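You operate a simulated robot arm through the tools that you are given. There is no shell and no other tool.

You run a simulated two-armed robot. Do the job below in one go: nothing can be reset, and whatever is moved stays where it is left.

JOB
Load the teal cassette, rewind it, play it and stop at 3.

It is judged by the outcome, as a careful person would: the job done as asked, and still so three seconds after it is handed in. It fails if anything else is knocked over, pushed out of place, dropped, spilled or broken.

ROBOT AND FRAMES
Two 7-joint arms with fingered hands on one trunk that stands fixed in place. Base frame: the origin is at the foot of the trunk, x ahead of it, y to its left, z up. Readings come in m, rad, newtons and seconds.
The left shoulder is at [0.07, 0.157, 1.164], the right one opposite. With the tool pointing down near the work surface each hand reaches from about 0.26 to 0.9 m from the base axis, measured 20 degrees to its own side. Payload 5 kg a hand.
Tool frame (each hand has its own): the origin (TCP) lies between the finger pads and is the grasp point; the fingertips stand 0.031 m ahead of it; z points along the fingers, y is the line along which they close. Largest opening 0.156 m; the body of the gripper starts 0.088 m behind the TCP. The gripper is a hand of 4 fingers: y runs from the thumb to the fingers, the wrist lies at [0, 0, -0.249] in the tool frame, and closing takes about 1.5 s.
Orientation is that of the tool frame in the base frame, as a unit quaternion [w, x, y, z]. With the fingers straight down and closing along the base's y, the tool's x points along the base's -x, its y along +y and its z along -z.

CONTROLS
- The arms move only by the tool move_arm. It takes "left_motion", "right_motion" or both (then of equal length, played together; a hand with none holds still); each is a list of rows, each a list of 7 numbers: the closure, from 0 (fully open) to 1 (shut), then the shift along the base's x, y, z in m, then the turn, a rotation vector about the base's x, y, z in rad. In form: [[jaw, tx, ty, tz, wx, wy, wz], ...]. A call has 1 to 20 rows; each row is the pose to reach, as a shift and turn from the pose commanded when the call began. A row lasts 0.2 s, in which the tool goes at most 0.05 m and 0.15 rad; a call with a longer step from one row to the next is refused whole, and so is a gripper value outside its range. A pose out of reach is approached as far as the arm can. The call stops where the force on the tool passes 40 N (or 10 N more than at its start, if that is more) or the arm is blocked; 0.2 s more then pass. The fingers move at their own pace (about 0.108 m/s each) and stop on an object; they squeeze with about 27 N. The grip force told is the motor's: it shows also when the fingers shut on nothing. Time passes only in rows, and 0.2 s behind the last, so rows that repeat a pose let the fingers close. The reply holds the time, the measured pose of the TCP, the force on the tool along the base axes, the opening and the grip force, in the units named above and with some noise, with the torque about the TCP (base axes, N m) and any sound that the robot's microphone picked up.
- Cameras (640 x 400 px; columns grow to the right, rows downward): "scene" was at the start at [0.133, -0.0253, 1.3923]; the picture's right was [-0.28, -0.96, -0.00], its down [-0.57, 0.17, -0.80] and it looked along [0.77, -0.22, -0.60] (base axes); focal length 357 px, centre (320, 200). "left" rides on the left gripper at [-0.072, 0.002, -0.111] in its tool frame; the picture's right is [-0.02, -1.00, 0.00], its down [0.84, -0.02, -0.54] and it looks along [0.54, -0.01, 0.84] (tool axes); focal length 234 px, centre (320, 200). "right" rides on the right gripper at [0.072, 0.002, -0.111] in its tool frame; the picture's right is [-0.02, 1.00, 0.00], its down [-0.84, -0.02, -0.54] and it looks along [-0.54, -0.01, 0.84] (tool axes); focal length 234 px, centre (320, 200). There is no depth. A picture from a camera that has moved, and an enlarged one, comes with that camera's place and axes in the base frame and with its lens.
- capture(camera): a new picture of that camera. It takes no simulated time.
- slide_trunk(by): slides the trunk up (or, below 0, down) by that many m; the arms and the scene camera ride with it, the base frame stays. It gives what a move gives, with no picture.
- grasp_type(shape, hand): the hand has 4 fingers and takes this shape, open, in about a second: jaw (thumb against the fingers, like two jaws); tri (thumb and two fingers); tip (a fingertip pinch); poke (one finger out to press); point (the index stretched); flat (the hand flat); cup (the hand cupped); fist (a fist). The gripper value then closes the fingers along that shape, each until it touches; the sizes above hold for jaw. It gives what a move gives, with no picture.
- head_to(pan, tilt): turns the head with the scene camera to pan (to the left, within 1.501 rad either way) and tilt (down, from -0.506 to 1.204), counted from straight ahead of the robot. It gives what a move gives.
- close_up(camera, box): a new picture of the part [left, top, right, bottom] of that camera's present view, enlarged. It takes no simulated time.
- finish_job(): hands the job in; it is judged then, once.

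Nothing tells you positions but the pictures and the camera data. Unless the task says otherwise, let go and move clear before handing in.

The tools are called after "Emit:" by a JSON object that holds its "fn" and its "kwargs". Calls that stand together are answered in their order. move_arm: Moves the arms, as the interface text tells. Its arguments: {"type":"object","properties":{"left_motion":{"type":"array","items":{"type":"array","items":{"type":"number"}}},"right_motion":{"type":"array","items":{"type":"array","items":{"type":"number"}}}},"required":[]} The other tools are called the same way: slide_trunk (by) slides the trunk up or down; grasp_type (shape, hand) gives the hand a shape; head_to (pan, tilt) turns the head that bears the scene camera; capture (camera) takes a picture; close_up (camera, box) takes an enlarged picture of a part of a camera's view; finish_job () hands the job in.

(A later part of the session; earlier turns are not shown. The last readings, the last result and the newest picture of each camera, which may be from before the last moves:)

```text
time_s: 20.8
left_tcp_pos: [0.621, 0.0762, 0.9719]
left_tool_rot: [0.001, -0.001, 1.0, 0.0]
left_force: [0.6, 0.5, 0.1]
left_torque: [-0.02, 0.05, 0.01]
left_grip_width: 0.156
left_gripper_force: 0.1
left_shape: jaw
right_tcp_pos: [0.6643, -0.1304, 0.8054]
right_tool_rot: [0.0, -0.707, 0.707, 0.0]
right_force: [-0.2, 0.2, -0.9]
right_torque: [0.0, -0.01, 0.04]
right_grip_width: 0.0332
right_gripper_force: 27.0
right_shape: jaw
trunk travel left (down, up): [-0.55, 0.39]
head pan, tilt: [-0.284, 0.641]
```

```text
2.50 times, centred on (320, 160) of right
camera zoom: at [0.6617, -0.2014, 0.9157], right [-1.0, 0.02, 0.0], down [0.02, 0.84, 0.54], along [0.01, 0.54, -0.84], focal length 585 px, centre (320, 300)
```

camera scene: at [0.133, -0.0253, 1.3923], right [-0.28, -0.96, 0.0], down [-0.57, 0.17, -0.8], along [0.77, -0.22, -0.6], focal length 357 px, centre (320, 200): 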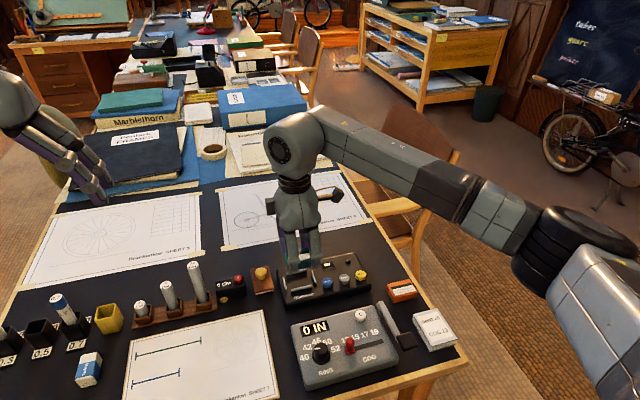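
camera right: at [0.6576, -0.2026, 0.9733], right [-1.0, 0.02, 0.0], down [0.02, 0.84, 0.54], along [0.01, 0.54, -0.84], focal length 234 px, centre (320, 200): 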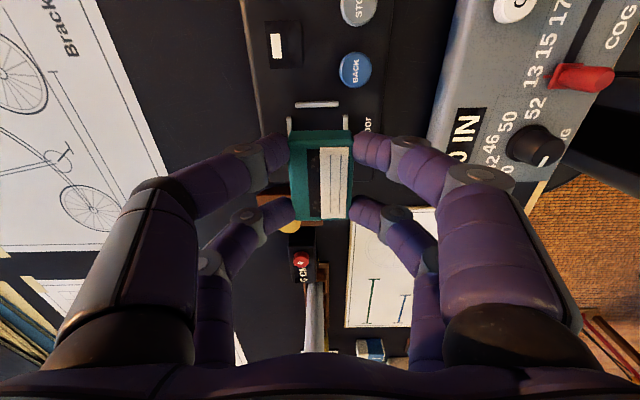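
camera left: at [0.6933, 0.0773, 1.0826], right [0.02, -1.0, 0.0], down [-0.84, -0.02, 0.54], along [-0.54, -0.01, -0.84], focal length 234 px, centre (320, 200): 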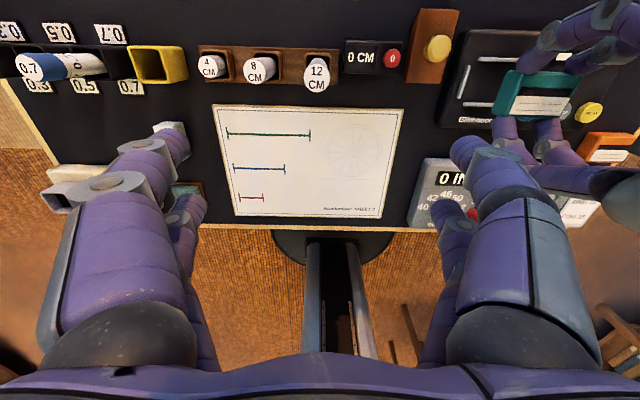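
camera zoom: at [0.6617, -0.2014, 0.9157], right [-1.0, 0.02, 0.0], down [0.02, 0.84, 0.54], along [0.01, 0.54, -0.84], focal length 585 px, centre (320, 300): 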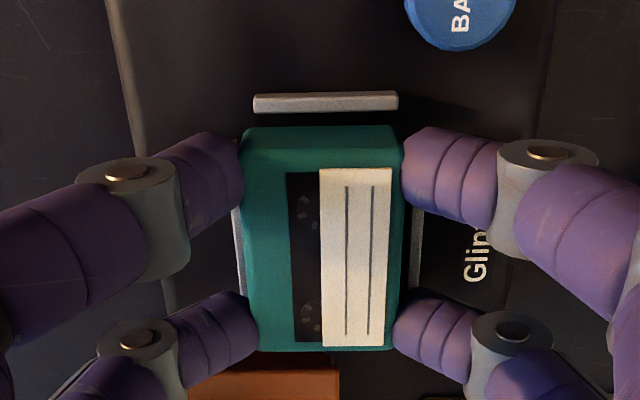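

The cassette is between the rails and the counter already reads "3", so it needs rewinding first. I'll lower it another couple of millimetres until it touches the floor of the well.

Emit:
{"fn": "move_arm", "kwargs": {"right_motion": [[1, 0, 0.0005, -0.001, 0, 0, 0], [1, 0, 0.0005, -0.002, 0, 0, 0], [1, 0, 0.0005, -0.002, 0, 0, 0]]}}

Emit:
{"fn": "close_up", "kwargs": {"camera": "scene", "box": [270, 245, 320, 285]}}

Emit:
{"fn": "close_up", "kwargs": {"camera": "left", "box": [450, 40, 550, 110]}}

```text
time_s: 21.6
left_tcp_pos: [0.6218, 0.0765, 0.9717]
left_tool_rot: [0.0, 0.0, 1.0, 0.0]
left_force: [0.4, 1.1, 0.0]
left_torque: [0.01, 0.04, 0.02]
left_grip_width: 0.1559
left_gripper_force: 0.0
left_shape: jaw
right_tcp_pos: [0.6646, -0.1296, 0.804]
right_tool_rot: [0.0, 0.708, -0.707, 0.0]
right_force: [-1.2, -0.2, 0.0]
right_torque: [0.01, 0.0, 0.0]
right_grip_width: 0.0335
right_gripper_force: 27.5
right_shape: jaw
trunk travel left (down, up): [-0.55, 0.39]
head pan, tilt: [-0.284, 0.641]
```

```text
10.00 times, centred on (295, 265) of scene
camera zoom: at [0.1331, -0.025, 1.3923], right [-0.28, -0.96, 0.0], down [-0.57, 0.17, -0.8], along [0.77, -0.22, -0.6], focal length 3568 px, centre (570, -450)
```

zoom: 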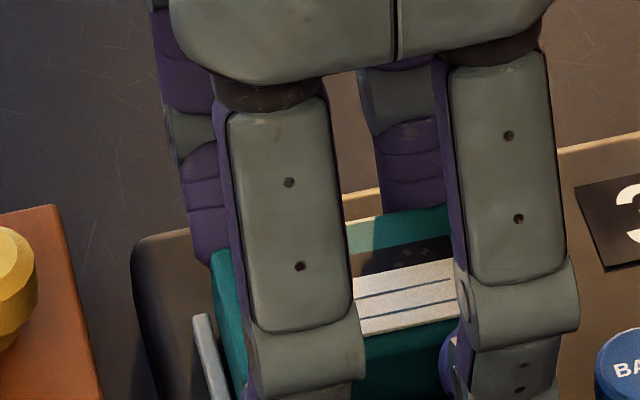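

```text
5.71 times, centred on (500, 75) of left
camera zoom: at [0.6933, 0.0775, 1.0828], right [0.02, -1.0, 0.0], down [-0.84, -0.02, 0.54], along [-0.54, -0.01, -0.84], focal length 1338 px, centre (-709, 914)
```

zoom: 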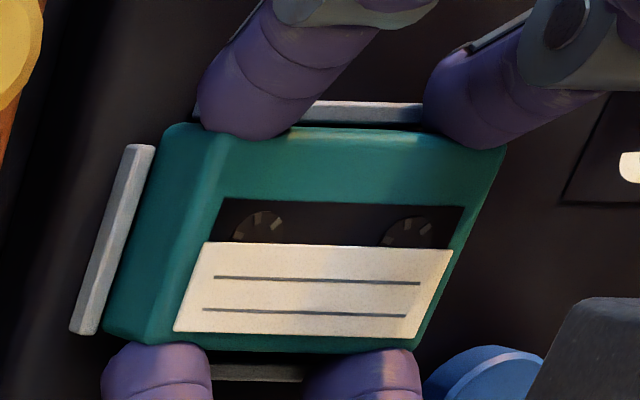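

No contact force yet at TCP z 0.804, and the cassette is still clear of the rails. I'll lower it another 2 mm.

Emit:
{"fn": "move_arm", "kwargs": {"right_motion": [[1, 0, 0, -0.001, 0, 0, 0], [1, 0, 0, -0.002, 0, 0, 0], [1, 0, 0, -0.002, 0, 0, 0]]}}

Emit:
{"fn": "close_up", "kwargs": {"camera": "left", "box": [450, 40, 550, 110]}}

Emit:
{"fn": "close_up", "kwargs": {"camera": "right", "box": [260, 110, 380, 240]}}

```text
time_s: 22.4
left_tcp_pos: [0.6209, 0.0754, 0.9719]
left_tool_rot: [-0.001, 0.001, 1.0, 0.0]
left_force: [0.1, 0.6, 0.0]
left_torque: [0.0, -0.02, 0.0]
left_grip_width: 0.1557
left_gripper_force: 0.0
left_shape: jaw
right_tcp_pos: [0.6648, -0.1293, 0.8024]
right_tool_rot: [-0.001, 0.707, -0.707, 0.001]
right_force: [-0.2, -0.5, 3.4]
right_torque: [-0.1, 0.03, 0.02]
right_grip_width: 0.0335
right_gripper_force: 26.9
right_shape: jaw
trunk travel left (down, up): [-0.55, 0.39]
head pan, tilt: [-0.284, 0.641]
```

```text
5.71 times, centred on (500, 75) of left
camera zoom: at [0.693, 0.0775, 1.0831], right [0.02, -1.0, 0.0], down [-0.84, -0.02, 0.54], along [-0.54, -0.01, -0.84], focal length 1338 px, centre (-709, 914)
```

zoom: 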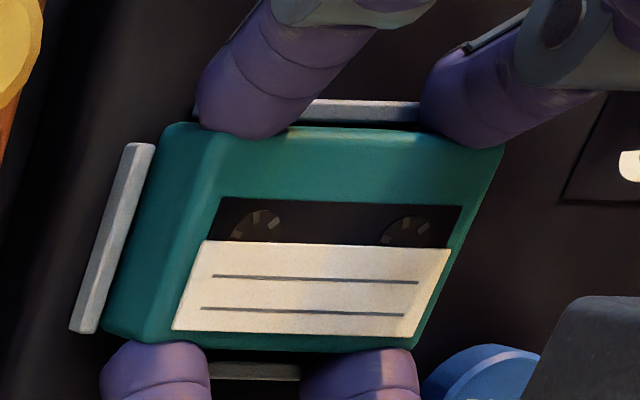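

```text
3.08 times, centred on (320, 175) of right
camera zoom: at [0.662, -0.2011, 0.9124], right [-1.0, 0.02, 0.0], down [0.02, 0.84, 0.55], along [0.01, 0.55, -0.84], focal length 720 px, centre (320, 277)
```

zoom: 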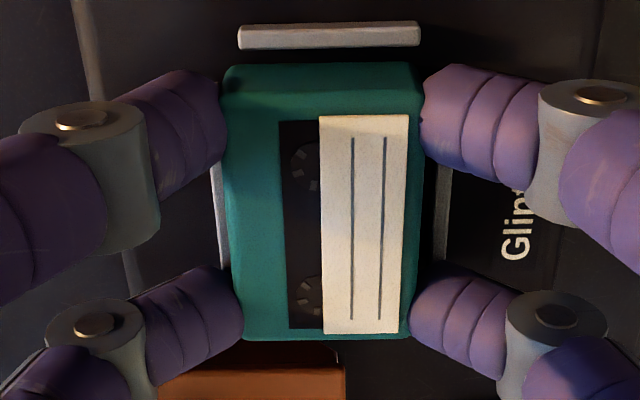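

A 3.4 N upward force shows the cassette has reached the floor of the well. I'll open the fingers a little to release it, then check.

Emit:
{"fn": "move_arm", "kwargs": {"right_motion": [[0.75, 0, 0, 0, 0, 0, 0], [0.7, 0, 0, 0, 0, 0, 0], [0.65, 0, 0, 0, 0, 0, 0], [0.65, 0, 0, 0, 0, 0, 0]]}}

Emit:
{"fn": "close_up", "kwargs": {"camera": "right", "box": [240, 100, 400, 240]}}

Emit:
{"fn": "close_up", "kwargs": {"camera": "left", "box": [440, 20, 600, 130]}}

```text
time_s: 23.4
left_tcp_pos: [0.6208, 0.0766, 0.9704]
left_tool_rot: [0.0, 0.0, 1.0, 0.0]
left_force: [-0.4, -0.8, 0.4]
left_torque: [0.0, 0.02, -0.01]
left_grip_width: 0.1555
left_gripper_force: 0.0
left_shape: jaw
right_tcp_pos: [0.6653, -0.1298, 0.8013]
right_tool_rot: [-0.001, 0.707, -0.707, 0.0]
right_force: [0.1, -0.5, 0.2]
right_torque: [0.0, 0.02, 0.04]
right_grip_width: 0.0539
right_gripper_force: 0.1
right_shape: jaw
trunk travel left (down, up): [-0.55, 0.39]
head pan, tilt: [-0.284, 0.641]
```

```text
2.86 times, centred on (320, 170) of right
camera zoom: at [0.6621, -0.2012, 0.9117], right [-1.0, 0.02, 0.0], down [0.02, 0.84, 0.54], along [0.01, 0.54, -0.84], focal length 669 px, centre (320, 286)
```

zoom: 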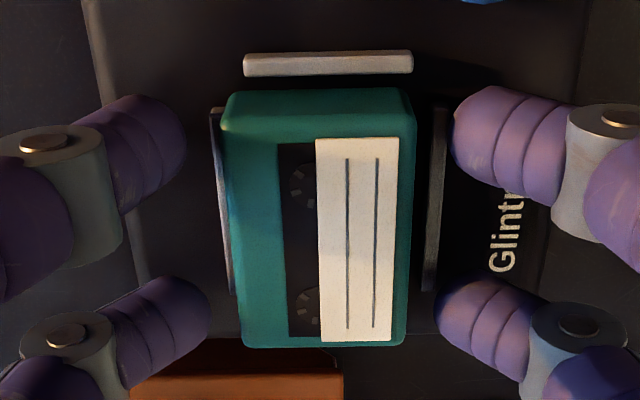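

```text
3.64 times, centred on (520, 75) of left
camera zoom: at [0.6933, 0.0775, 1.0828], right [0.02, -1.0, 0.0], down [-0.84, -0.02, 0.54], along [-0.54, -0.01, -0.84], focal length 852 px, centre (-407, 654)
```

zoom: 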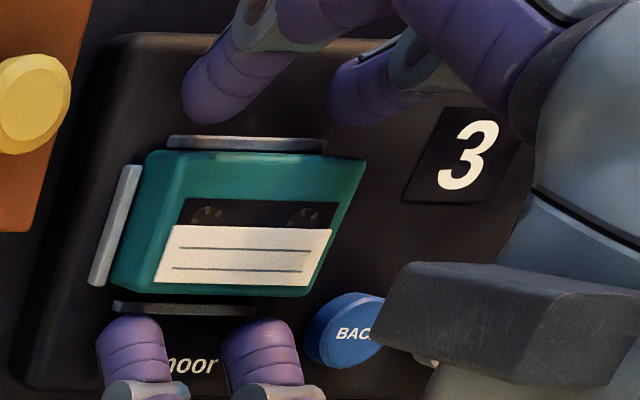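

The cassette is released, sitting inside the rails with the counter at 3. I'll raise the right hand straight up, then move it back and switch it to the poke shape.

Emit:
{"fn": "move_arm", "kwargs": {"right_motion": [[0.6, 0, 0, 0.02, 0, 0, 0], [0.6, 0, 0, 0.05, 0, 0, 0], [0.6, 0, 0, 0.09, 0, 0, 0], [0.6, 0, -0.02, 0.13, 0, 0, 0], [0.6, 0, -0.06, 0.15, 0, 0, 0], [0.6, 0, -0.1, 0.15, 0, 0, 0], [0.6, 0, -0.1, 0.15, 0, 0, 0]]}}

Emit:
{"fn": "grasp_type", "kwargs": {"hand": "right", "shape": "poke"}}

Emit:
{"fn": "capture", "kwargs": {"camera": "right"}}

Emit:
{"fn": "capture", "kwargs": {"camera": "scene"}}

Emit:
{"fn": "capture", "kwargs": {"camera": "left"}}

```text
time_s: 25.0
left_tcp_pos: [0.6213, 0.077, 0.9717]
left_tool_rot: [0.0, 0.0, 1.0, -0.001]
left_force: [-0.5, 0.4, 0.2]
left_torque: [-0.04, 0.03, 0.02]
left_grip_width: 0.1558
left_gripper_force: 0.1
left_shape: jaw
right_tcp_pos: [0.6619, -0.2278, 0.9535]
right_tool_rot: [-0.001, 0.707, -0.707, 0.0]
right_force: [0.3, 0.0, 0.6]
right_torque: [-0.01, 0.0, 0.0]
right_grip_width: 0.0621
right_gripper_force: 0.1
right_shape: jaw
trunk travel left (down, up): [-0.55, 0.39]
head pan, tilt: [-0.284, 0.641]
```

```text
time_s: 25.9
left_tcp_pos: [0.6195, 0.0755, 0.9722]
left_tool_rot: [-0.001, 0.0, 1.0, 0.0]
left_force: [0.2, 0.5, -0.4]
left_torque: [-0.01, 0.01, -0.05]
left_grip_width: 0.1559
left_gripper_force: 0.0
left_shape: jaw
right_tcp_pos: [0.6603, -0.228, 0.9536]
right_tool_rot: [0.0, -0.707, 0.707, 0.0]
right_force: [1.1, -0.1, 0.3]
right_torque: [-0.02, -0.01, -0.03]
right_grip_width: 0.0001
right_gripper_force: 0.1
right_shape: poke
trunk travel left (down, up): [-0.55, 0.39]
head pan, tilt: [-0.284, 0.641]
```

```text
taken
camera right: at [0.6598, -0.3005, 1.0633], right [-1.0, 0.02, 0.0], down [0.02, 0.84, 0.54], along [0.01, 0.54, -0.84], focal length 234 px, centre (320, 200)
```

right: 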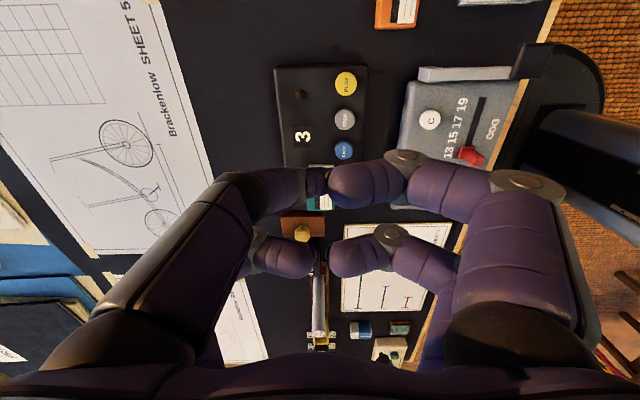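

```text
taken
camera scene: at [0.133, -0.025, 1.3923], right [-0.28, -0.96, 0.0], down [-0.57, 0.17, -0.8], along [0.77, -0.22, -0.6], focal length 357 px, centre (320, 200)
```

scene: 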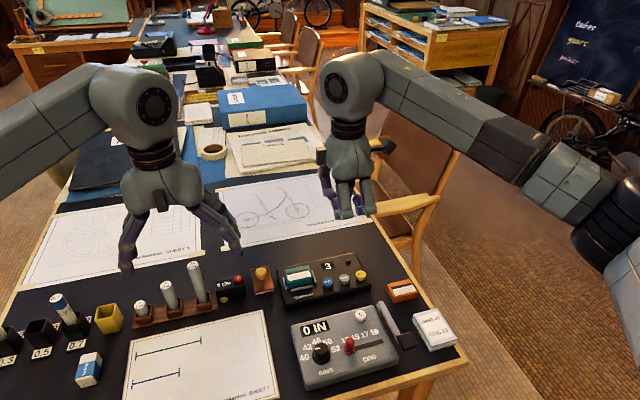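

```text
taken
camera left: at [0.6933, 0.0775, 1.0828], right [0.02, -1.0, 0.0], down [-0.84, -0.02, 0.54], along [-0.54, -0.01, -0.84], focal length 234 px, centre (320, 200)
```

left: 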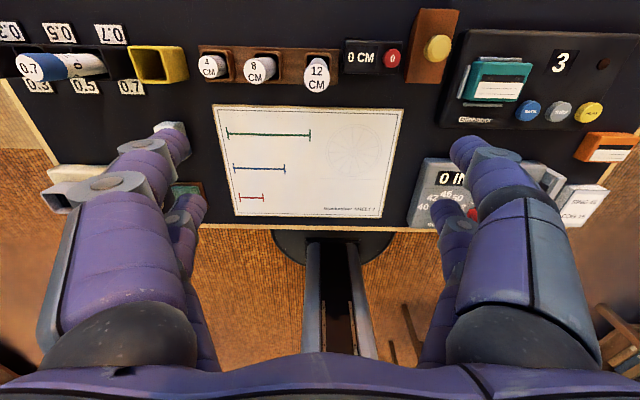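

The cassette is loaded and the counter reads 3. I need to see which fingertip stands out in the poke shape, so I'll zoom in on it.

Emit:
{"fn": "close_up", "kwargs": {"camera": "right", "box": [210, 130, 450, 290]}}

Emit:
{"fn": "close_up", "kwargs": {"camera": "scene", "box": [300, 120, 400, 230]}}

```text
2.50 times, centred on (330, 210) of right
camera zoom: at [0.6598, -0.3005, 1.0633], right [-1.0, 0.02, 0.0], down [0.02, 0.84, 0.54], along [0.01, 0.54, -0.84], focal length 585 px, centre (295, 175)
```

zoom: 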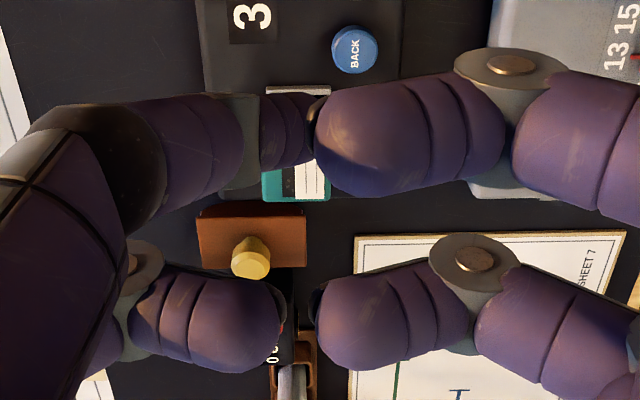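

```text
3.64 times, centred on (350, 175) of scene
camera zoom: at [0.133, -0.025, 1.3923], right [-0.28, -0.96, 0.0], down [-0.57, 0.17, -0.8], along [0.77, -0.22, -0.6], focal length 1297 px, centre (211, 291)
```

zoom: 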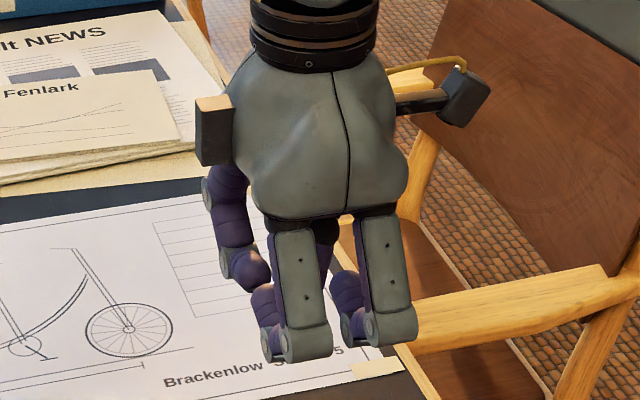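

The poke shape's leading fingertip isn't obvious. I'll try "point" for comparison while the hand is high in free air.

Emit:
{"fn": "grasp_type", "kwargs": {"hand": "right", "shape": "point"}}

Emit:
{"fn": "capture", "kwargs": {"camera": "right"}}

Emit:
{"fn": "close_up", "kwargs": {"camera": "scene", "box": [300, 120, 400, 230]}}

```text
time_s: 26.8
left_tcp_pos: [0.6201, 0.0765, 0.9721]
left_tool_rot: [0.0, 0.0, 1.0, -0.001]
left_force: [0.3, 0.2, -0.1]
left_torque: [0.01, 0.01, -0.02]
left_grip_width: 0.1558
left_gripper_force: 0.1
left_shape: jaw
right_tcp_pos: [0.6624, -0.2292, 0.9535]
right_tool_rot: [0.0, 0.707, -0.707, 0.0]
right_force: [0.0, -0.3, -0.2]
right_torque: [0.01, 0.01, -0.02]
right_grip_width: 0.0
right_gripper_force: 0.1
right_shape: point
trunk travel left (down, up): [-0.55, 0.39]
head pan, tilt: [-0.284, 0.641]
```

```text
taken
camera right: at [0.6598, -0.3006, 1.0633], right [-1.0, 0.02, 0.0], down [0.02, 0.84, 0.54], along [0.01, 0.54, -0.84], focal length 234 px, centre (320, 200)
```

right: 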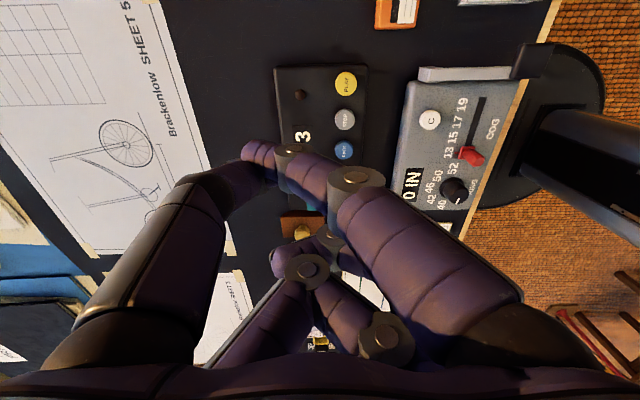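

```text
3.64 times, centred on (350, 175) of scene
camera zoom: at [0.133, -0.0251, 1.3923], right [-0.28, -0.96, 0.0], down [-0.57, 0.17, -0.8], along [0.77, -0.22, -0.6], focal length 1297 px, centre (211, 291)
```

zoom: 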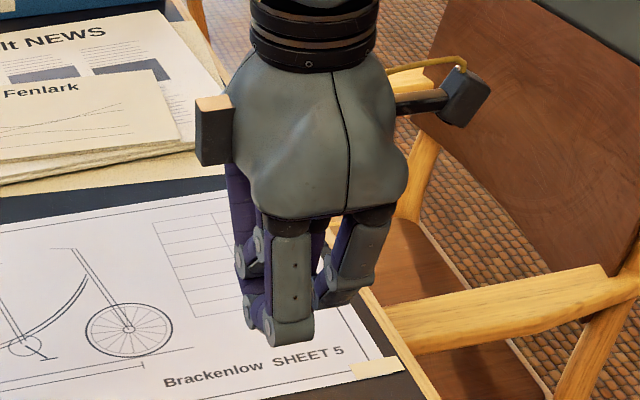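

I need a side view of the right hand's fingertips to press accurately. I'll set "poke" again and tilt the left hand so its camera looks sideways at the right hand.

Emit:
{"fn": "grasp_type", "kwargs": {"hand": "right", "shape": "poke"}}

Emit:
{"fn": "move_arm", "kwargs": {"left_motion": [[0, 0, 0.02, 0.01, 0, 0, 0], [0, 0, 0.04, 0.03, -0.13, 0, 0], [0, 0, 0.06, 0.04, -0.26, 0, 0], [0, 0, 0.08, 0.05, -0.39, 0, 0], [0, 0, 0.1, 0.05, -0.52, 0, 0], [0, 0, 0.1, 0.05, -0.65, 0, 0], [0, 0, 0.1, 0.05, -0.8, 0, 0], [0, 0, 0.1, 0.05, -0.8, 0, 0]]}}

Emit:
{"fn": "capture", "kwargs": {"camera": "left"}}

```text
time_s: 27.7
left_tcp_pos: [0.6203, 0.0762, 0.9715]
left_tool_rot: [0.0, 0.0, 1.0, 0.0]
left_force: [-0.6, 0.0, 0.1]
left_torque: [0.01, 0.02, 0.03]
left_grip_width: 0.1561
left_gripper_force: 0.1
left_shape: jaw
right_tcp_pos: [0.6622, -0.2295, 0.9537]
right_tool_rot: [0.0, -0.707, 0.708, 0.0]
right_force: [-0.3, 0.3, 0.5]
right_torque: [-0.01, 0.02, 0.03]
right_grip_width: 0.0
right_gripper_force: 0.0
right_shape: poke
trunk travel left (down, up): [-0.55, 0.39]
head pan, tilt: [-0.284, 0.641]
```

```text
time_s: 29.5
left_tcp_pos: [0.6186, 0.1762, 1.0198]
left_tool_rot: [0.0, 0.001, 0.921, -0.39]
left_force: [0.1, 0.2, 0.3]
left_torque: [0.01, 0.0, 0.02]
left_grip_width: 0.1559
left_gripper_force: 0.1
left_shape: jaw
right_tcp_pos: [0.6609, -0.2299, 0.9531]
right_tool_rot: [0.0, 0.707, -0.707, 0.001]
right_force: [-0.2, 0.3, 0.1]
right_torque: [0.0, 0.01, 0.01]
right_grip_width: 0.0
right_gripper_force: 0.1
right_shape: poke
trunk travel left (down, up): [-0.55, 0.39]
head pan, tilt: [-0.284, 0.641]
```

```text
taken
camera left: at [0.6914, 0.2569, 1.0965], right [0.02, -0.7, 0.72], down [-0.84, 0.38, 0.39], along [-0.54, -0.61, -0.57], focal length 234 px, centre (320, 200)
```

left: 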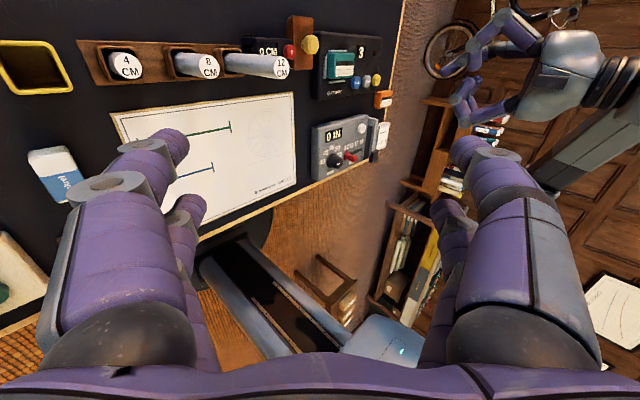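

Emit:
{"fn": "close_up", "kwargs": {"camera": "left", "box": [415, 0, 605, 140]}}

```text
2.86 times, centred on (510, 70) of left
camera zoom: at [0.6914, 0.2569, 1.0965], right [0.02, -0.7, 0.72], down [-0.84, 0.38, 0.39], along [-0.54, -0.61, -0.57], focal length 669 px, centre (-223, 571)
```

zoom: 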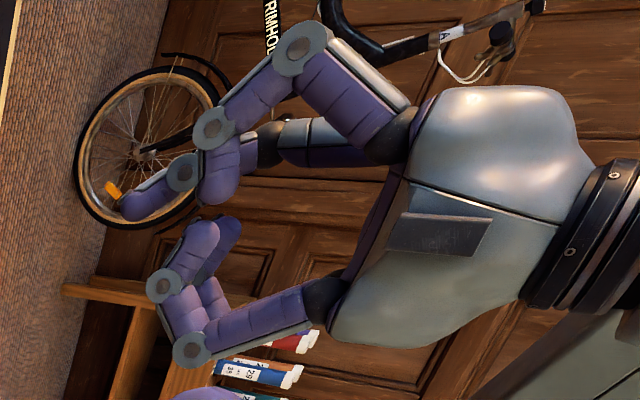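

In poke, one fingertip (on the far, -y side) sticks out roughly 36 mm below the TCP, well past the other fingers. I place BACK, STOP and PLAY at about x 0.632, y -0.189, -0.228 and -0.266, so I'll hover the tip above BACK and check.

Emit:
{"fn": "move_arm", "kwargs": {"right_motion": [[0, 0, 0, 0, 0, 0, 0], [0, -0.008, 0.02, -0.03, 0, 0, 0], [0, -0.016, 0.04, -0.06, 0, 0, 0], [0, -0.026, 0.063, -0.09, 0, 0, 0], [0, -0.026, 0.063, -0.103, 0, 0, 0], [0, -0.026, 0.063, -0.103, 0, 0, 0]]}}

Emit:
{"fn": "capture", "kwargs": {"camera": "right"}}

Emit:
{"fn": "close_up", "kwargs": {"camera": "left", "box": [290, 0, 450, 110]}}

Emit:
{"fn": "close_up", "kwargs": {"camera": "scene", "box": [280, 200, 380, 300]}}

```text
time_s: 30.9
left_tcp_pos: [0.6179, 0.1768, 1.02]
left_tool_rot: [0.0, 0.001, 0.921, -0.39]
left_force: [0.3, -0.7, 0.2]
left_torque: [-0.04, -0.01, 0.02]
left_grip_width: 0.1561
left_gripper_force: 0.0
left_shape: jaw
right_tcp_pos: [0.6389, -0.1629, 0.8481]
right_tool_rot: [-0.001, 0.707, -0.707, 0.0]
right_force: [0.3, 0.5, -0.3]
right_torque: [-0.02, 0.0, 0.03]
right_grip_width: 0.0
right_gripper_force: 0.0
right_shape: poke
trunk travel left (down, up): [-0.55, 0.39]
head pan, tilt: [-0.284, 0.641]
```

```text
taken
camera right: at [0.6368, -0.2352, 0.958], right [-1.0, 0.02, 0.0], down [0.02, 0.84, 0.54], along [0.01, 0.54, -0.84], focal length 234 px, centre (320, 200)
```

right: 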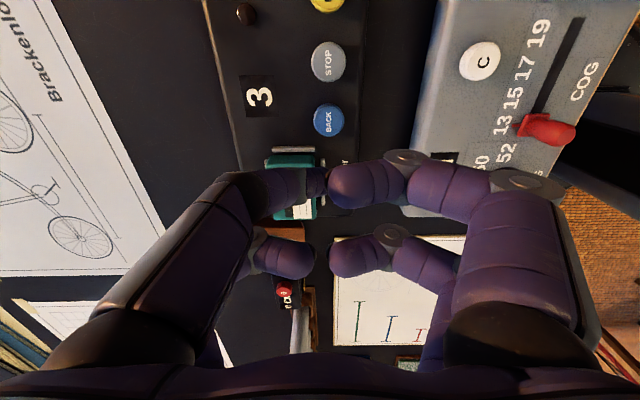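

```text
3.64 times, centred on (370, 55) of left
camera zoom: at [0.6913, 0.2575, 1.0961], right [0.02, -0.7, 0.72], down [-0.84, 0.38, 0.39], along [-0.54, -0.61, -0.57], focal length 852 px, centre (138, 727)
```

zoom: 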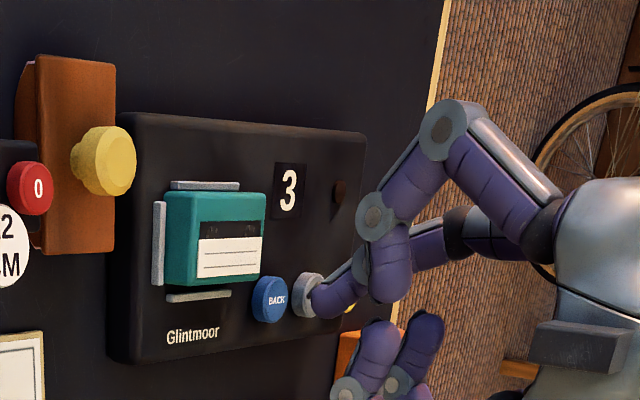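

```text
4.00 times, centred on (330, 250) of scene
camera zoom: at [0.1329, -0.0246, 1.3923], right [-0.28, -0.96, 0.0], down [-0.57, 0.17, -0.8], along [0.77, -0.22, -0.6], focal length 1427 px, centre (280, 0)
```

zoom: 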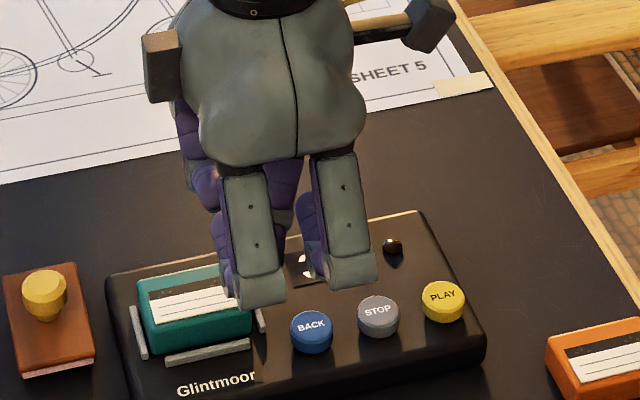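

The tip is visible from the left camera, near the BACK/STOP line of sight. I'll zoom in from the right camera to fix its position.

Emit:
{"fn": "close_up", "kwargs": {"camera": "right", "box": [240, 80, 420, 230]}}

Emit:
{"fn": "close_up", "kwargs": {"camera": "left", "box": [340, 50, 420, 110]}}

```text
2.67 times, centred on (330, 155) of right
camera zoom: at [0.6368, -0.2352, 0.958], right [-1.0, 0.02, 0.0], down [0.02, 0.84, 0.54], along [0.01, 0.54, -0.84], focal length 624 px, centre (293, 320)
```

zoom: 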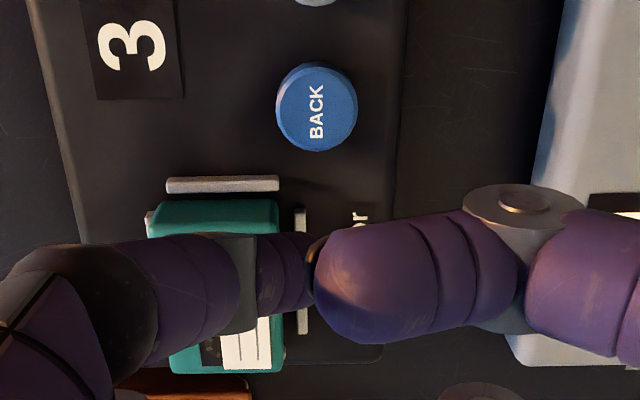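

```text
6.67 times, centred on (380, 80) of left
camera zoom: at [0.6913, 0.2575, 1.0961], right [0.02, -0.7, 0.72], down [-0.84, 0.38, 0.39], along [-0.54, -0.61, -0.57], focal length 1561 px, centre (-80, 1000)
```

zoom: 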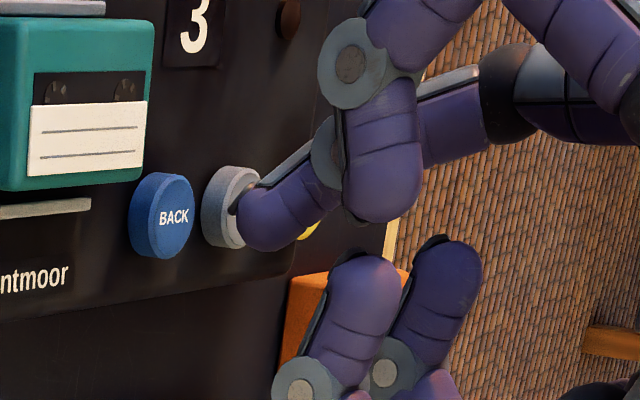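

Combining both views, the poke tip lies on the tool axis, about 30 mm below the TCP. I'll move it directly over BACK (TCP about (0.6345, -0.1885)) at hover height and verify.

Emit:
{"fn": "move_arm", "kwargs": {"right_motion": [[0, -0.0044, -0.0256, 0, 0, 0, 0], [0, -0.0044, -0.0256, -0.014, 0, 0, 0], [0, -0.0044, -0.0256, -0.028, 0, 0, 0], [0, -0.0044, -0.0256, -0.028, 0, 0, 0]]}}

Emit:
{"fn": "close_up", "kwargs": {"camera": "left", "box": [310, 40, 410, 110]}}

Emit:
{"fn": "close_up", "kwargs": {"camera": "scene", "box": [300, 230, 380, 300]}}

Emit:
{"fn": "close_up", "kwargs": {"camera": "right", "box": [240, 80, 420, 230]}}

```text
time_s: 31.9
left_tcp_pos: [0.6185, 0.1769, 1.0184]
left_tool_rot: [0.001, 0.0, 0.921, -0.39]
left_force: [-0.1, 0.5, 0.8]
left_torque: [0.02, 0.01, 0.03]
left_grip_width: 0.156
left_gripper_force: 0.0
left_shape: jaw
right_tcp_pos: [0.6368, -0.1904, 0.8207]
right_tool_rot: [0.0, 0.707, -0.707, 0.001]
right_force: [-0.4, -0.4, 0.0]
right_torque: [0.0, 0.02, -0.01]
right_grip_width: 0.0002
right_gripper_force: 0.1
right_shape: poke
trunk travel left (down, up): [-0.55, 0.39]
head pan, tilt: [-0.284, 0.641]
```

```text
5.71 times, centred on (360, 75) of left
camera zoom: at [0.6912, 0.2573, 1.0962], right [0.02, -0.7, 0.72], down [-0.84, 0.38, 0.39], along [-0.54, -0.61, -0.57], focal length 1338 px, centre (91, 914)
```

zoom: 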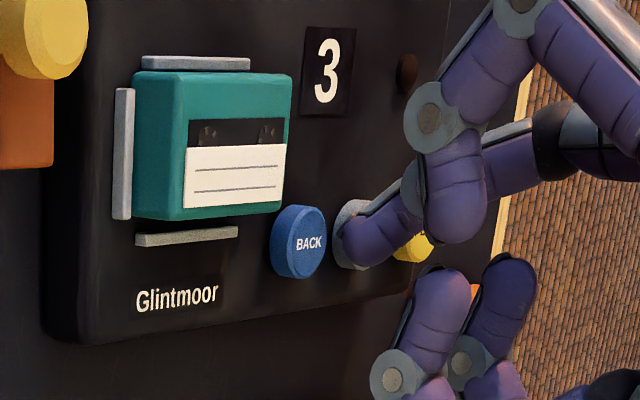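

```text
5.71 times, centred on (340, 265) of scene
camera zoom: at [0.1328, -0.0249, 1.3923], right [-0.28, -0.96, 0.0], down [-0.57, 0.17, -0.8], along [0.77, -0.22, -0.6], focal length 2039 px, centre (206, -171)
```

zoom: 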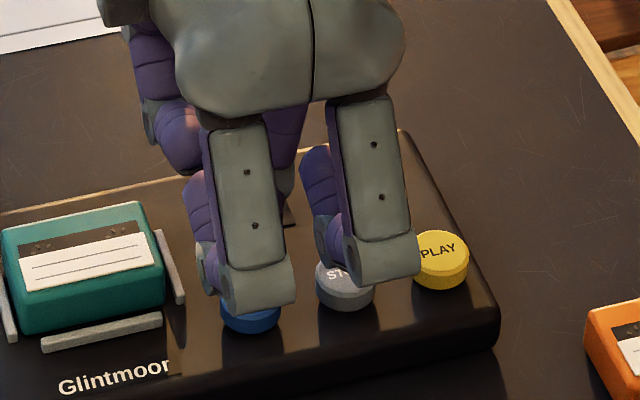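

```text
2.67 times, centred on (330, 155) of right
camera zoom: at [0.6338, -0.2624, 0.9313], right [-1.0, 0.02, 0.0], down [0.02, 0.84, 0.54], along [0.01, 0.54, -0.84], focal length 624 px, centre (293, 320)
```

zoom: 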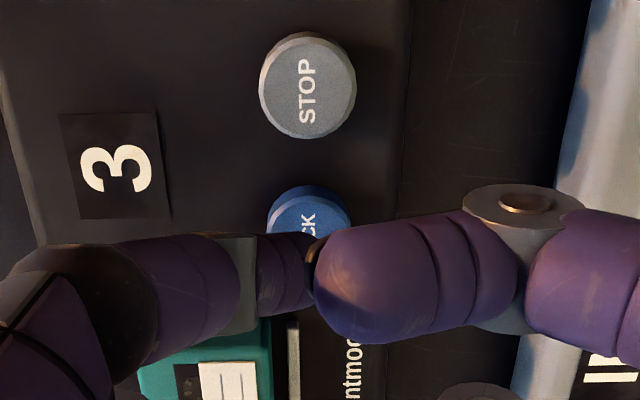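

The tip is over BACK within a couple of millimetres, about 14 mm above it. I'll press straight down gently and watch for force and sound.

Emit:
{"fn": "move_arm", "kwargs": {"right_motion": [[0, -0.002, 0.001, -0.008, 0, 0, 0], [0, -0.002, 0.001, -0.013, 0, 0, 0], [0, -0.002, 0.001, -0.016, 0, 0, 0], [0, -0.002, 0.001, -0.018, 0, 0, 0]]}}

Emit:
{"fn": "close_up", "kwargs": {"camera": "left", "box": [310, 40, 410, 110]}}

```text
time_s: 32.9
left_tcp_pos: [0.6192, 0.1773, 1.0215]
left_tool_rot: [0.0, 0.0, 0.921, -0.39]
left_force: [-0.6, -1.0, 0.8]
left_torque: [0.0, 0.0, -0.02]
left_grip_width: 0.1558
left_gripper_force: 0.1
left_shape: jaw
right_tcp_pos: [0.6346, -0.1888, 0.8047]
right_tool_rot: [-0.001, 0.708, -0.707, 0.001]
right_force: [1.0, -2.0, 10.7]
right_torque: [-0.08, -0.02, 0.01]
right_grip_width: 0.0001
right_gripper_force: 0.0
right_shape: poke
trunk travel left (down, up): [-0.55, 0.39]
head pan, tilt: [-0.284, 0.641]
heard: click
```

```text
5.71 times, centred on (360, 75) of left
camera zoom: at [0.6906, 0.2572, 1.0969], right [0.02, -0.7, 0.72], down [-0.84, 0.38, 0.39], along [-0.54, -0.61, -0.57], focal length 1338 px, centre (91, 914)
```

zoom: 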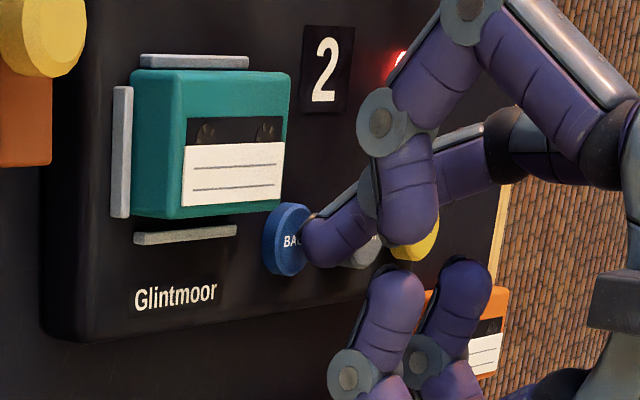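

A click was heard, the red light came on and the counter dropped to 2, so it's rewinding. I'll lift the finger off BACK and watch the counter.

Emit:
{"fn": "move_arm", "kwargs": {"right_motion": [[0, 0, 0, 0.02, 0, 0, 0]]}}

Emit:
{"fn": "close_up", "kwargs": {"camera": "left", "box": [310, 40, 410, 110]}}

```text
time_s: 33.3
left_tcp_pos: [0.6176, 0.1769, 1.0195]
left_tool_rot: [0.0, 0.0, 0.921, -0.39]
left_force: [-0.5, -0.4, -0.1]
left_torque: [-0.02, -0.01, 0.0]
left_grip_width: 0.156
left_gripper_force: 0.1
left_shape: jaw
right_tcp_pos: [0.6329, -0.1896, 0.8233]
right_tool_rot: [0.0, 0.707, -0.707, 0.0]
right_force: [-0.2, 0.8, 0.2]
right_torque: [0.01, 0.0, -0.04]
right_grip_width: 0.0
right_gripper_force: 0.2
right_shape: poke
trunk travel left (down, up): [-0.55, 0.39]
head pan, tilt: [-0.284, 0.641]
```

```text
5.71 times, centred on (360, 75) of left
camera zoom: at [0.691, 0.2576, 1.0961], right [0.02, -0.7, 0.72], down [-0.84, 0.38, 0.39], along [-0.54, -0.61, -0.57], focal length 1338 px, centre (91, 914)
```

zoom: 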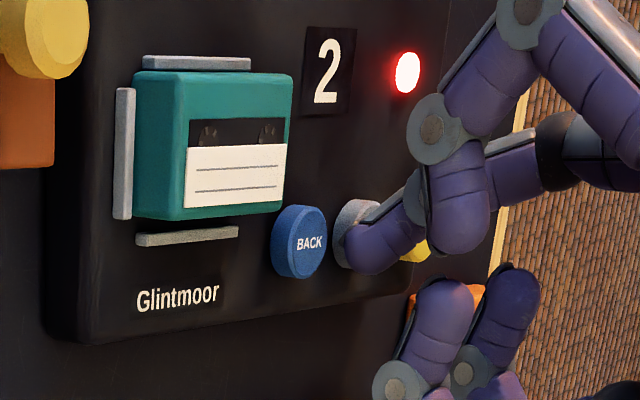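

The light stays on after lifting, so the rewind latches. While it runs, I'll move the finger to hover over PLAY and keep watching the counter.

Emit:
{"fn": "move_arm", "kwargs": {"right_motion": [[0, 0.0005, -0.025, 0.002, 0, 0, 0], [0, 0.001, -0.05, 0.002, 0, 0, 0], [0, 0.0015, -0.076, 0, 0, 0, 0], [0, 0.0015, -0.076, 0, 0, 0, 0]]}}

Emit:
{"fn": "close_up", "kwargs": {"camera": "left", "box": [310, 40, 410, 110]}}

Emit:
{"fn": "close_up", "kwargs": {"camera": "right", "box": [240, 80, 420, 230]}}

Emit:
{"fn": "close_up", "kwargs": {"camera": "scene", "box": [300, 230, 400, 300]}}

```text
time_s: 34.3
left_tcp_pos: [0.619, 0.1767, 1.0194]
left_tool_rot: [-0.001, 0.0, 0.921, -0.39]
left_force: [0.2, 0.5, 0.3]
left_torque: [0.0, -0.03, 0.0]
left_grip_width: 0.156
left_gripper_force: 0.0
left_shape: jaw
right_tcp_pos: [0.633, -0.2651, 0.8222]
right_tool_rot: [0.001, -0.707, 0.707, 0.0]
right_force: [0.0, -0.2, 1.0]
right_torque: [0.03, 0.0, 0.01]
right_grip_width: 0.0
right_gripper_force: 0.0
right_shape: poke
trunk travel left (down, up): [-0.55, 0.39]
head pan, tilt: [-0.284, 0.641]
```

```text
5.71 times, centred on (360, 75) of left
camera zoom: at [0.6914, 0.2578, 1.0959], right [0.02, -0.7, 0.72], down [-0.84, 0.38, 0.39], along [-0.54, -0.61, -0.57], focal length 1338 px, centre (91, 914)
```

zoom: 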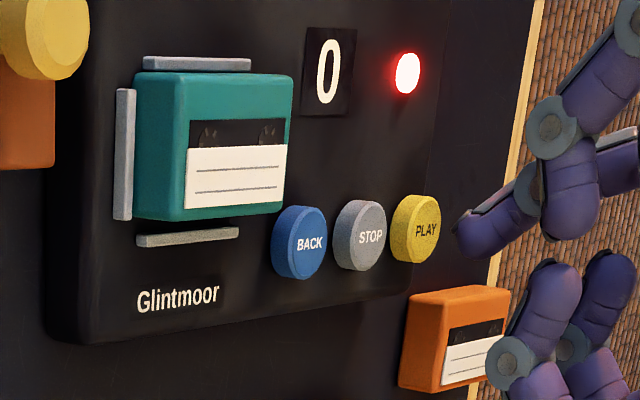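

```text
2.67 times, centred on (330, 155) of right
camera zoom: at [0.6305, -0.3375, 0.9326], right [-1.0, 0.02, 0.0], down [0.02, 0.84, 0.54], along [0.01, 0.54, -0.84], focal length 624 px, centre (293, 320)
```

zoom: 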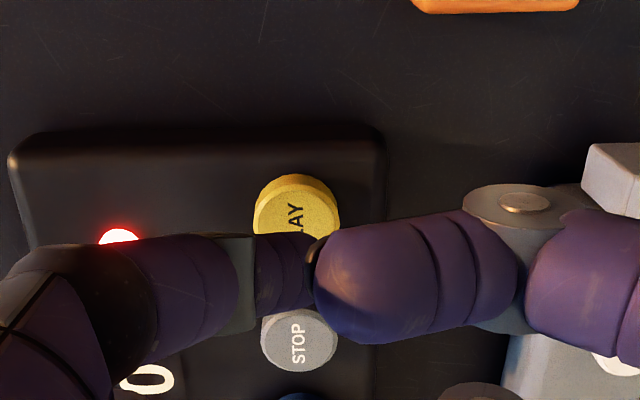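

```text
5.71 times, centred on (350, 265) of scene
camera zoom: at [0.1331, -0.0243, 1.3923], right [-0.28, -0.96, 0.0], down [-0.57, 0.17, -0.8], along [0.77, -0.22, -0.6], focal length 2039 px, centre (149, -171)
```

zoom: 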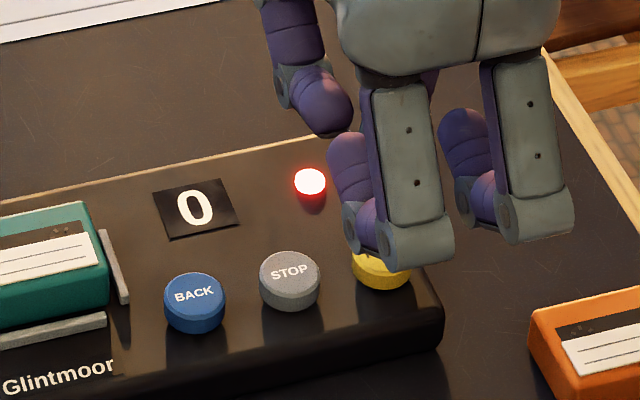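

The counter reads 0 but the light is still on, so I'll wait a moment to let the rewind finish completely.

Emit:
{"fn": "move_arm", "kwargs": {"right_motion": [[0, 0, 0, 0, 0, 0, 0], [0, 0, 0, 0, 0, 0, 0], [0, 0, 0, 0, 0, 0, 0], [0, 0, 0, 0, 0, 0, 0], [0, 0, 0, 0, 0, 0, 0]]}}

Emit:
{"fn": "close_up", "kwargs": {"camera": "left", "box": [310, 40, 410, 110]}}

```text
time_s: 35.5
left_tcp_pos: [0.6179, 0.1764, 1.0197]
left_tool_rot: [0.0, 0.0, 0.921, -0.389]
left_force: [0.2, -0.1, 0.8]
left_torque: [-0.01, -0.05, 0.04]
left_grip_width: 0.1559
left_gripper_force: 0.0
left_shape: jaw
right_tcp_pos: [0.6328, -0.2661, 0.8227]
right_tool_rot: [0.0, -0.707, 0.707, 0.0]
right_force: [0.5, 0.0, 0.6]
right_torque: [0.0, 0.04, -0.02]
right_grip_width: 0.0001
right_gripper_force: 0.0
right_shape: poke
trunk travel left (down, up): [-0.55, 0.39]
head pan, tilt: [-0.284, 0.641]
```

```text
5.71 times, centred on (360, 75) of left
camera zoom: at [0.6913, 0.2572, 1.0961], right [0.02, -0.7, 0.72], down [-0.84, 0.38, 0.39], along [-0.54, -0.61, -0.57], focal length 1338 px, centre (91, 914)
```

zoom: 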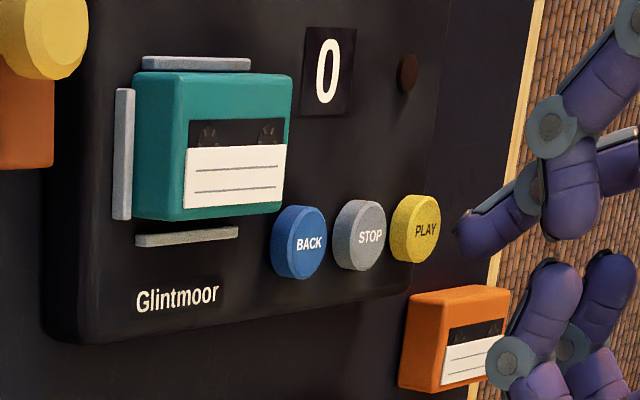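

The light is off at counter 0, so the tape is fully rewound and the finger is over PLAY. I'll press PLAY, lift, and move straight to hover over STOP.

Emit:
{"fn": "move_arm", "kwargs": {"right_motion": [[0, -0.0005, -0.0015, -0.008, 0, 0, 0], [0, -0.0005, -0.0015, -0.013, 0, 0, 0], [0, -0.0005, -0.0015, -0.016, 0, 0, 0], [0, -0.0005, -0.0015, -0.019, 0, 0, 0], [0, -0.0005, -0.0015, 0, 0, 0, 0], [0, 0, 0.02, 0, 0, 0, 0], [0, 0, 0.0376, -0.002, 0, 0, 0]]}}

Emit:
{"fn": "close_up", "kwargs": {"camera": "left", "box": [310, 40, 410, 110]}}

```text
time_s: 37.1
left_tcp_pos: [0.6186, 0.1777, 1.0198]
left_tool_rot: [0.0, -0.001, 0.921, -0.39]
left_force: [-0.2, -0.3, -0.4]
left_torque: [-0.01, 0.01, 0.02]
left_grip_width: 0.1558
left_gripper_force: 0.1
left_shape: jaw
right_tcp_pos: [0.6348, -0.2287, 0.8199]
right_tool_rot: [0.0, -0.707, 0.707, 0.0]
right_force: [1.4, 0.4, 0.9]
right_torque: [0.01, -0.02, 0.01]
right_grip_width: 0.0
right_gripper_force: 0.0
right_shape: poke
trunk travel left (down, up): [-0.55, 0.39]
head pan, tilt: [-0.284, 0.641]
heard: click
```

```text
5.71 times, centred on (360, 75) of left
camera zoom: at [0.6915, 0.2575, 1.0959], right [0.02, -0.7, 0.72], down [-0.84, 0.38, 0.39], along [-0.54, -0.61, -0.57], focal length 1338 px, centre (91, 914)
```

zoom: 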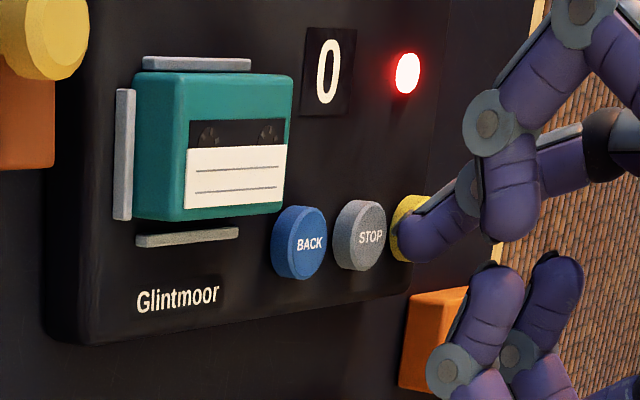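

It clicked and is playing, with the counter still at 0. I'll lower the finger to just above STOP and watch.

Emit:
{"fn": "move_arm", "kwargs": {"right_motion": [[0, -0.001, 0.0005, -0.006, 0, 0, 0]]}}

Emit:
{"fn": "close_up", "kwargs": {"camera": "left", "box": [310, 40, 410, 110]}}

```text
time_s: 37.5
left_tcp_pos: [0.6181, 0.1771, 1.0192]
left_tool_rot: [0.0, 0.0, 0.921, -0.389]
left_force: [-0.2, -0.3, -0.4]
left_torque: [-0.01, 0.02, -0.01]
left_grip_width: 0.1559
left_gripper_force: 0.0
left_shape: jaw
right_tcp_pos: [0.6347, -0.229, 0.8145]
right_tool_rot: [0.0, 0.708, -0.707, 0.001]
right_force: [0.0, 0.1, 0.0]
right_torque: [0.02, 0.0, 0.0]
right_grip_width: 0.0002
right_gripper_force: 0.1
right_shape: poke
trunk travel left (down, up): [-0.55, 0.39]
head pan, tilt: [-0.284, 0.641]
```

```text
5.71 times, centred on (360, 75) of left
camera zoom: at [0.6916, 0.2573, 1.096], right [0.02, -0.7, 0.72], down [-0.84, 0.38, 0.39], along [-0.54, -0.61, -0.57], focal length 1338 px, centre (91, 914)
```

zoom: 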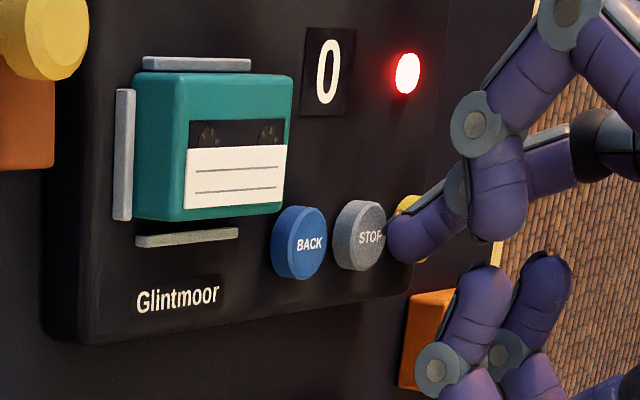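

Still 0 at 37.5 s, with the finger poised just above STOP. I'll step time in small increments.

Emit:
{"fn": "move_arm", "kwargs": {"right_motion": [[0, 0, 0, 0, 0, 0, 0]]}}

Emit:
{"fn": "close_up", "kwargs": {"camera": "left", "box": [310, 40, 410, 110]}}

```text
time_s: 37.9
left_tcp_pos: [0.6193, 0.1765, 1.0191]
left_tool_rot: [0.0, 0.0, 0.921, -0.389]
left_force: [-0.1, -0.2, -2.1]
left_torque: [0.01, -0.04, -0.02]
left_grip_width: 0.1559
left_gripper_force: 0.0
left_shape: jaw
right_tcp_pos: [0.6337, -0.2289, 0.8154]
right_tool_rot: [0.0, 0.707, -0.707, 0.0]
right_force: [-0.6, 0.5, -0.5]
right_torque: [0.01, 0.0, 0.0]
right_grip_width: 0.0002
right_gripper_force: 0.1
right_shape: poke
trunk travel left (down, up): [-0.55, 0.39]
head pan, tilt: [-0.284, 0.641]
```

```text
5.71 times, centred on (360, 75) of left
camera zoom: at [0.6914, 0.2573, 1.0961], right [0.02, -0.7, 0.72], down [-0.84, 0.38, 0.39], along [-0.54, -0.61, -0.57], focal length 1338 px, centre (91, 914)
```

zoom: 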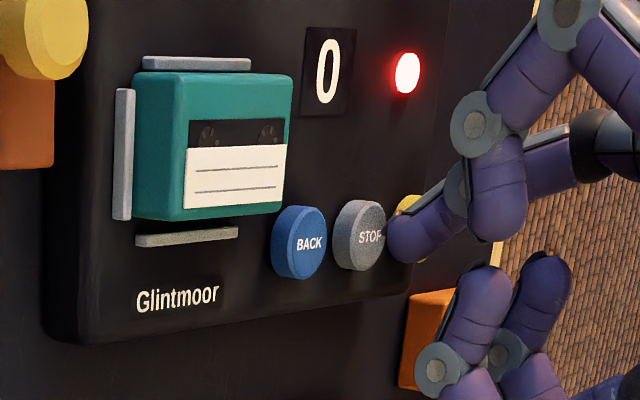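

The counter still shows 0 with the light on. I'll wait another 0.4 s.

Emit:
{"fn": "move_arm", "kwargs": {"right_motion": [[0, 0, 0, 0, 0, 0, 0]]}}

Emit:
{"fn": "close_up", "kwargs": {"camera": "left", "box": [310, 40, 410, 110]}}

```text
time_s: 38.3
left_tcp_pos: [0.6192, 0.1768, 1.02]
left_tool_rot: [0.001, 0.0, 0.921, -0.389]
left_force: [-0.7, 0.0, -0.4]
left_torque: [-0.02, 0.0, 0.01]
left_grip_width: 0.1561
left_gripper_force: 0.0
left_shape: jaw
right_tcp_pos: [0.6333, -0.2289, 0.8139]
right_tool_rot: [0.0, -0.707, 0.707, 0.0]
right_force: [0.5, 0.4, 0.9]
right_torque: [-0.02, -0.03, -0.03]
right_grip_width: 0.0001
right_gripper_force: 0.0
right_shape: poke
trunk travel left (down, up): [-0.55, 0.39]
head pan, tilt: [-0.284, 0.641]
```

```text
5.71 times, centred on (360, 75) of left
camera zoom: at [0.6913, 0.2572, 1.0962], right [0.02, -0.7, 0.72], down [-0.84, 0.38, 0.39], along [-0.54, -0.61, -0.57], focal length 1338 px, centre (91, 914)
```

zoom: 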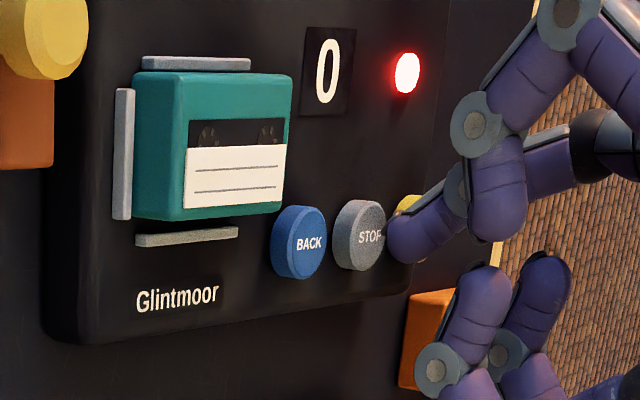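

Still 0 about 2 s after the click, so playback is slow. I'll keep stepping.

Emit:
{"fn": "move_arm", "kwargs": {"right_motion": [[0, 0, 0, 0, 0, 0, 0], [0, 0, 0, 0, 0, 0, 0]]}}

Emit:
{"fn": "close_up", "kwargs": {"camera": "left", "box": [310, 40, 410, 110]}}

```text
time_s: 38.9
left_tcp_pos: [0.618, 0.1772, 1.0191]
left_tool_rot: [0.0, 0.0, 0.922, -0.388]
left_force: [0.0, -0.8, 0.4]
left_torque: [0.03, 0.05, 0.01]
left_grip_width: 0.1558
left_gripper_force: 0.0
left_shape: jaw
right_tcp_pos: [0.6335, -0.2285, 0.8152]
right_tool_rot: [0.0, -0.707, 0.708, 0.0]
right_force: [-0.4, -0.2, -1.1]
right_torque: [-0.02, -0.01, -0.02]
right_grip_width: 0.0
right_gripper_force: 0.0
right_shape: poke
trunk travel left (down, up): [-0.55, 0.39]
head pan, tilt: [-0.284, 0.641]
```

```text
5.71 times, centred on (360, 75) of left
camera zoom: at [0.6914, 0.2572, 1.0961], right [0.02, -0.7, 0.72], down [-0.84, 0.38, 0.39], along [-0.54, -0.61, -0.57], focal length 1338 px, centre (91, 914)
```

zoom: 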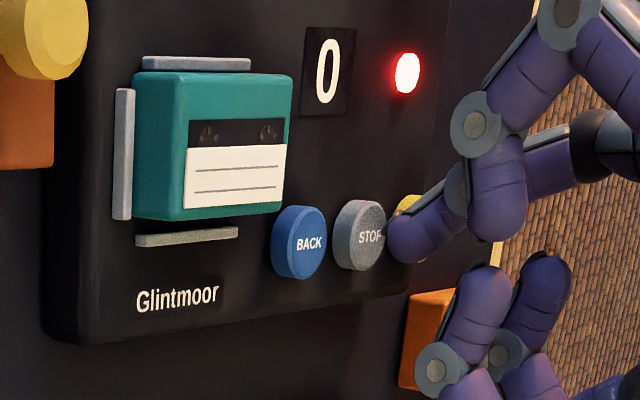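

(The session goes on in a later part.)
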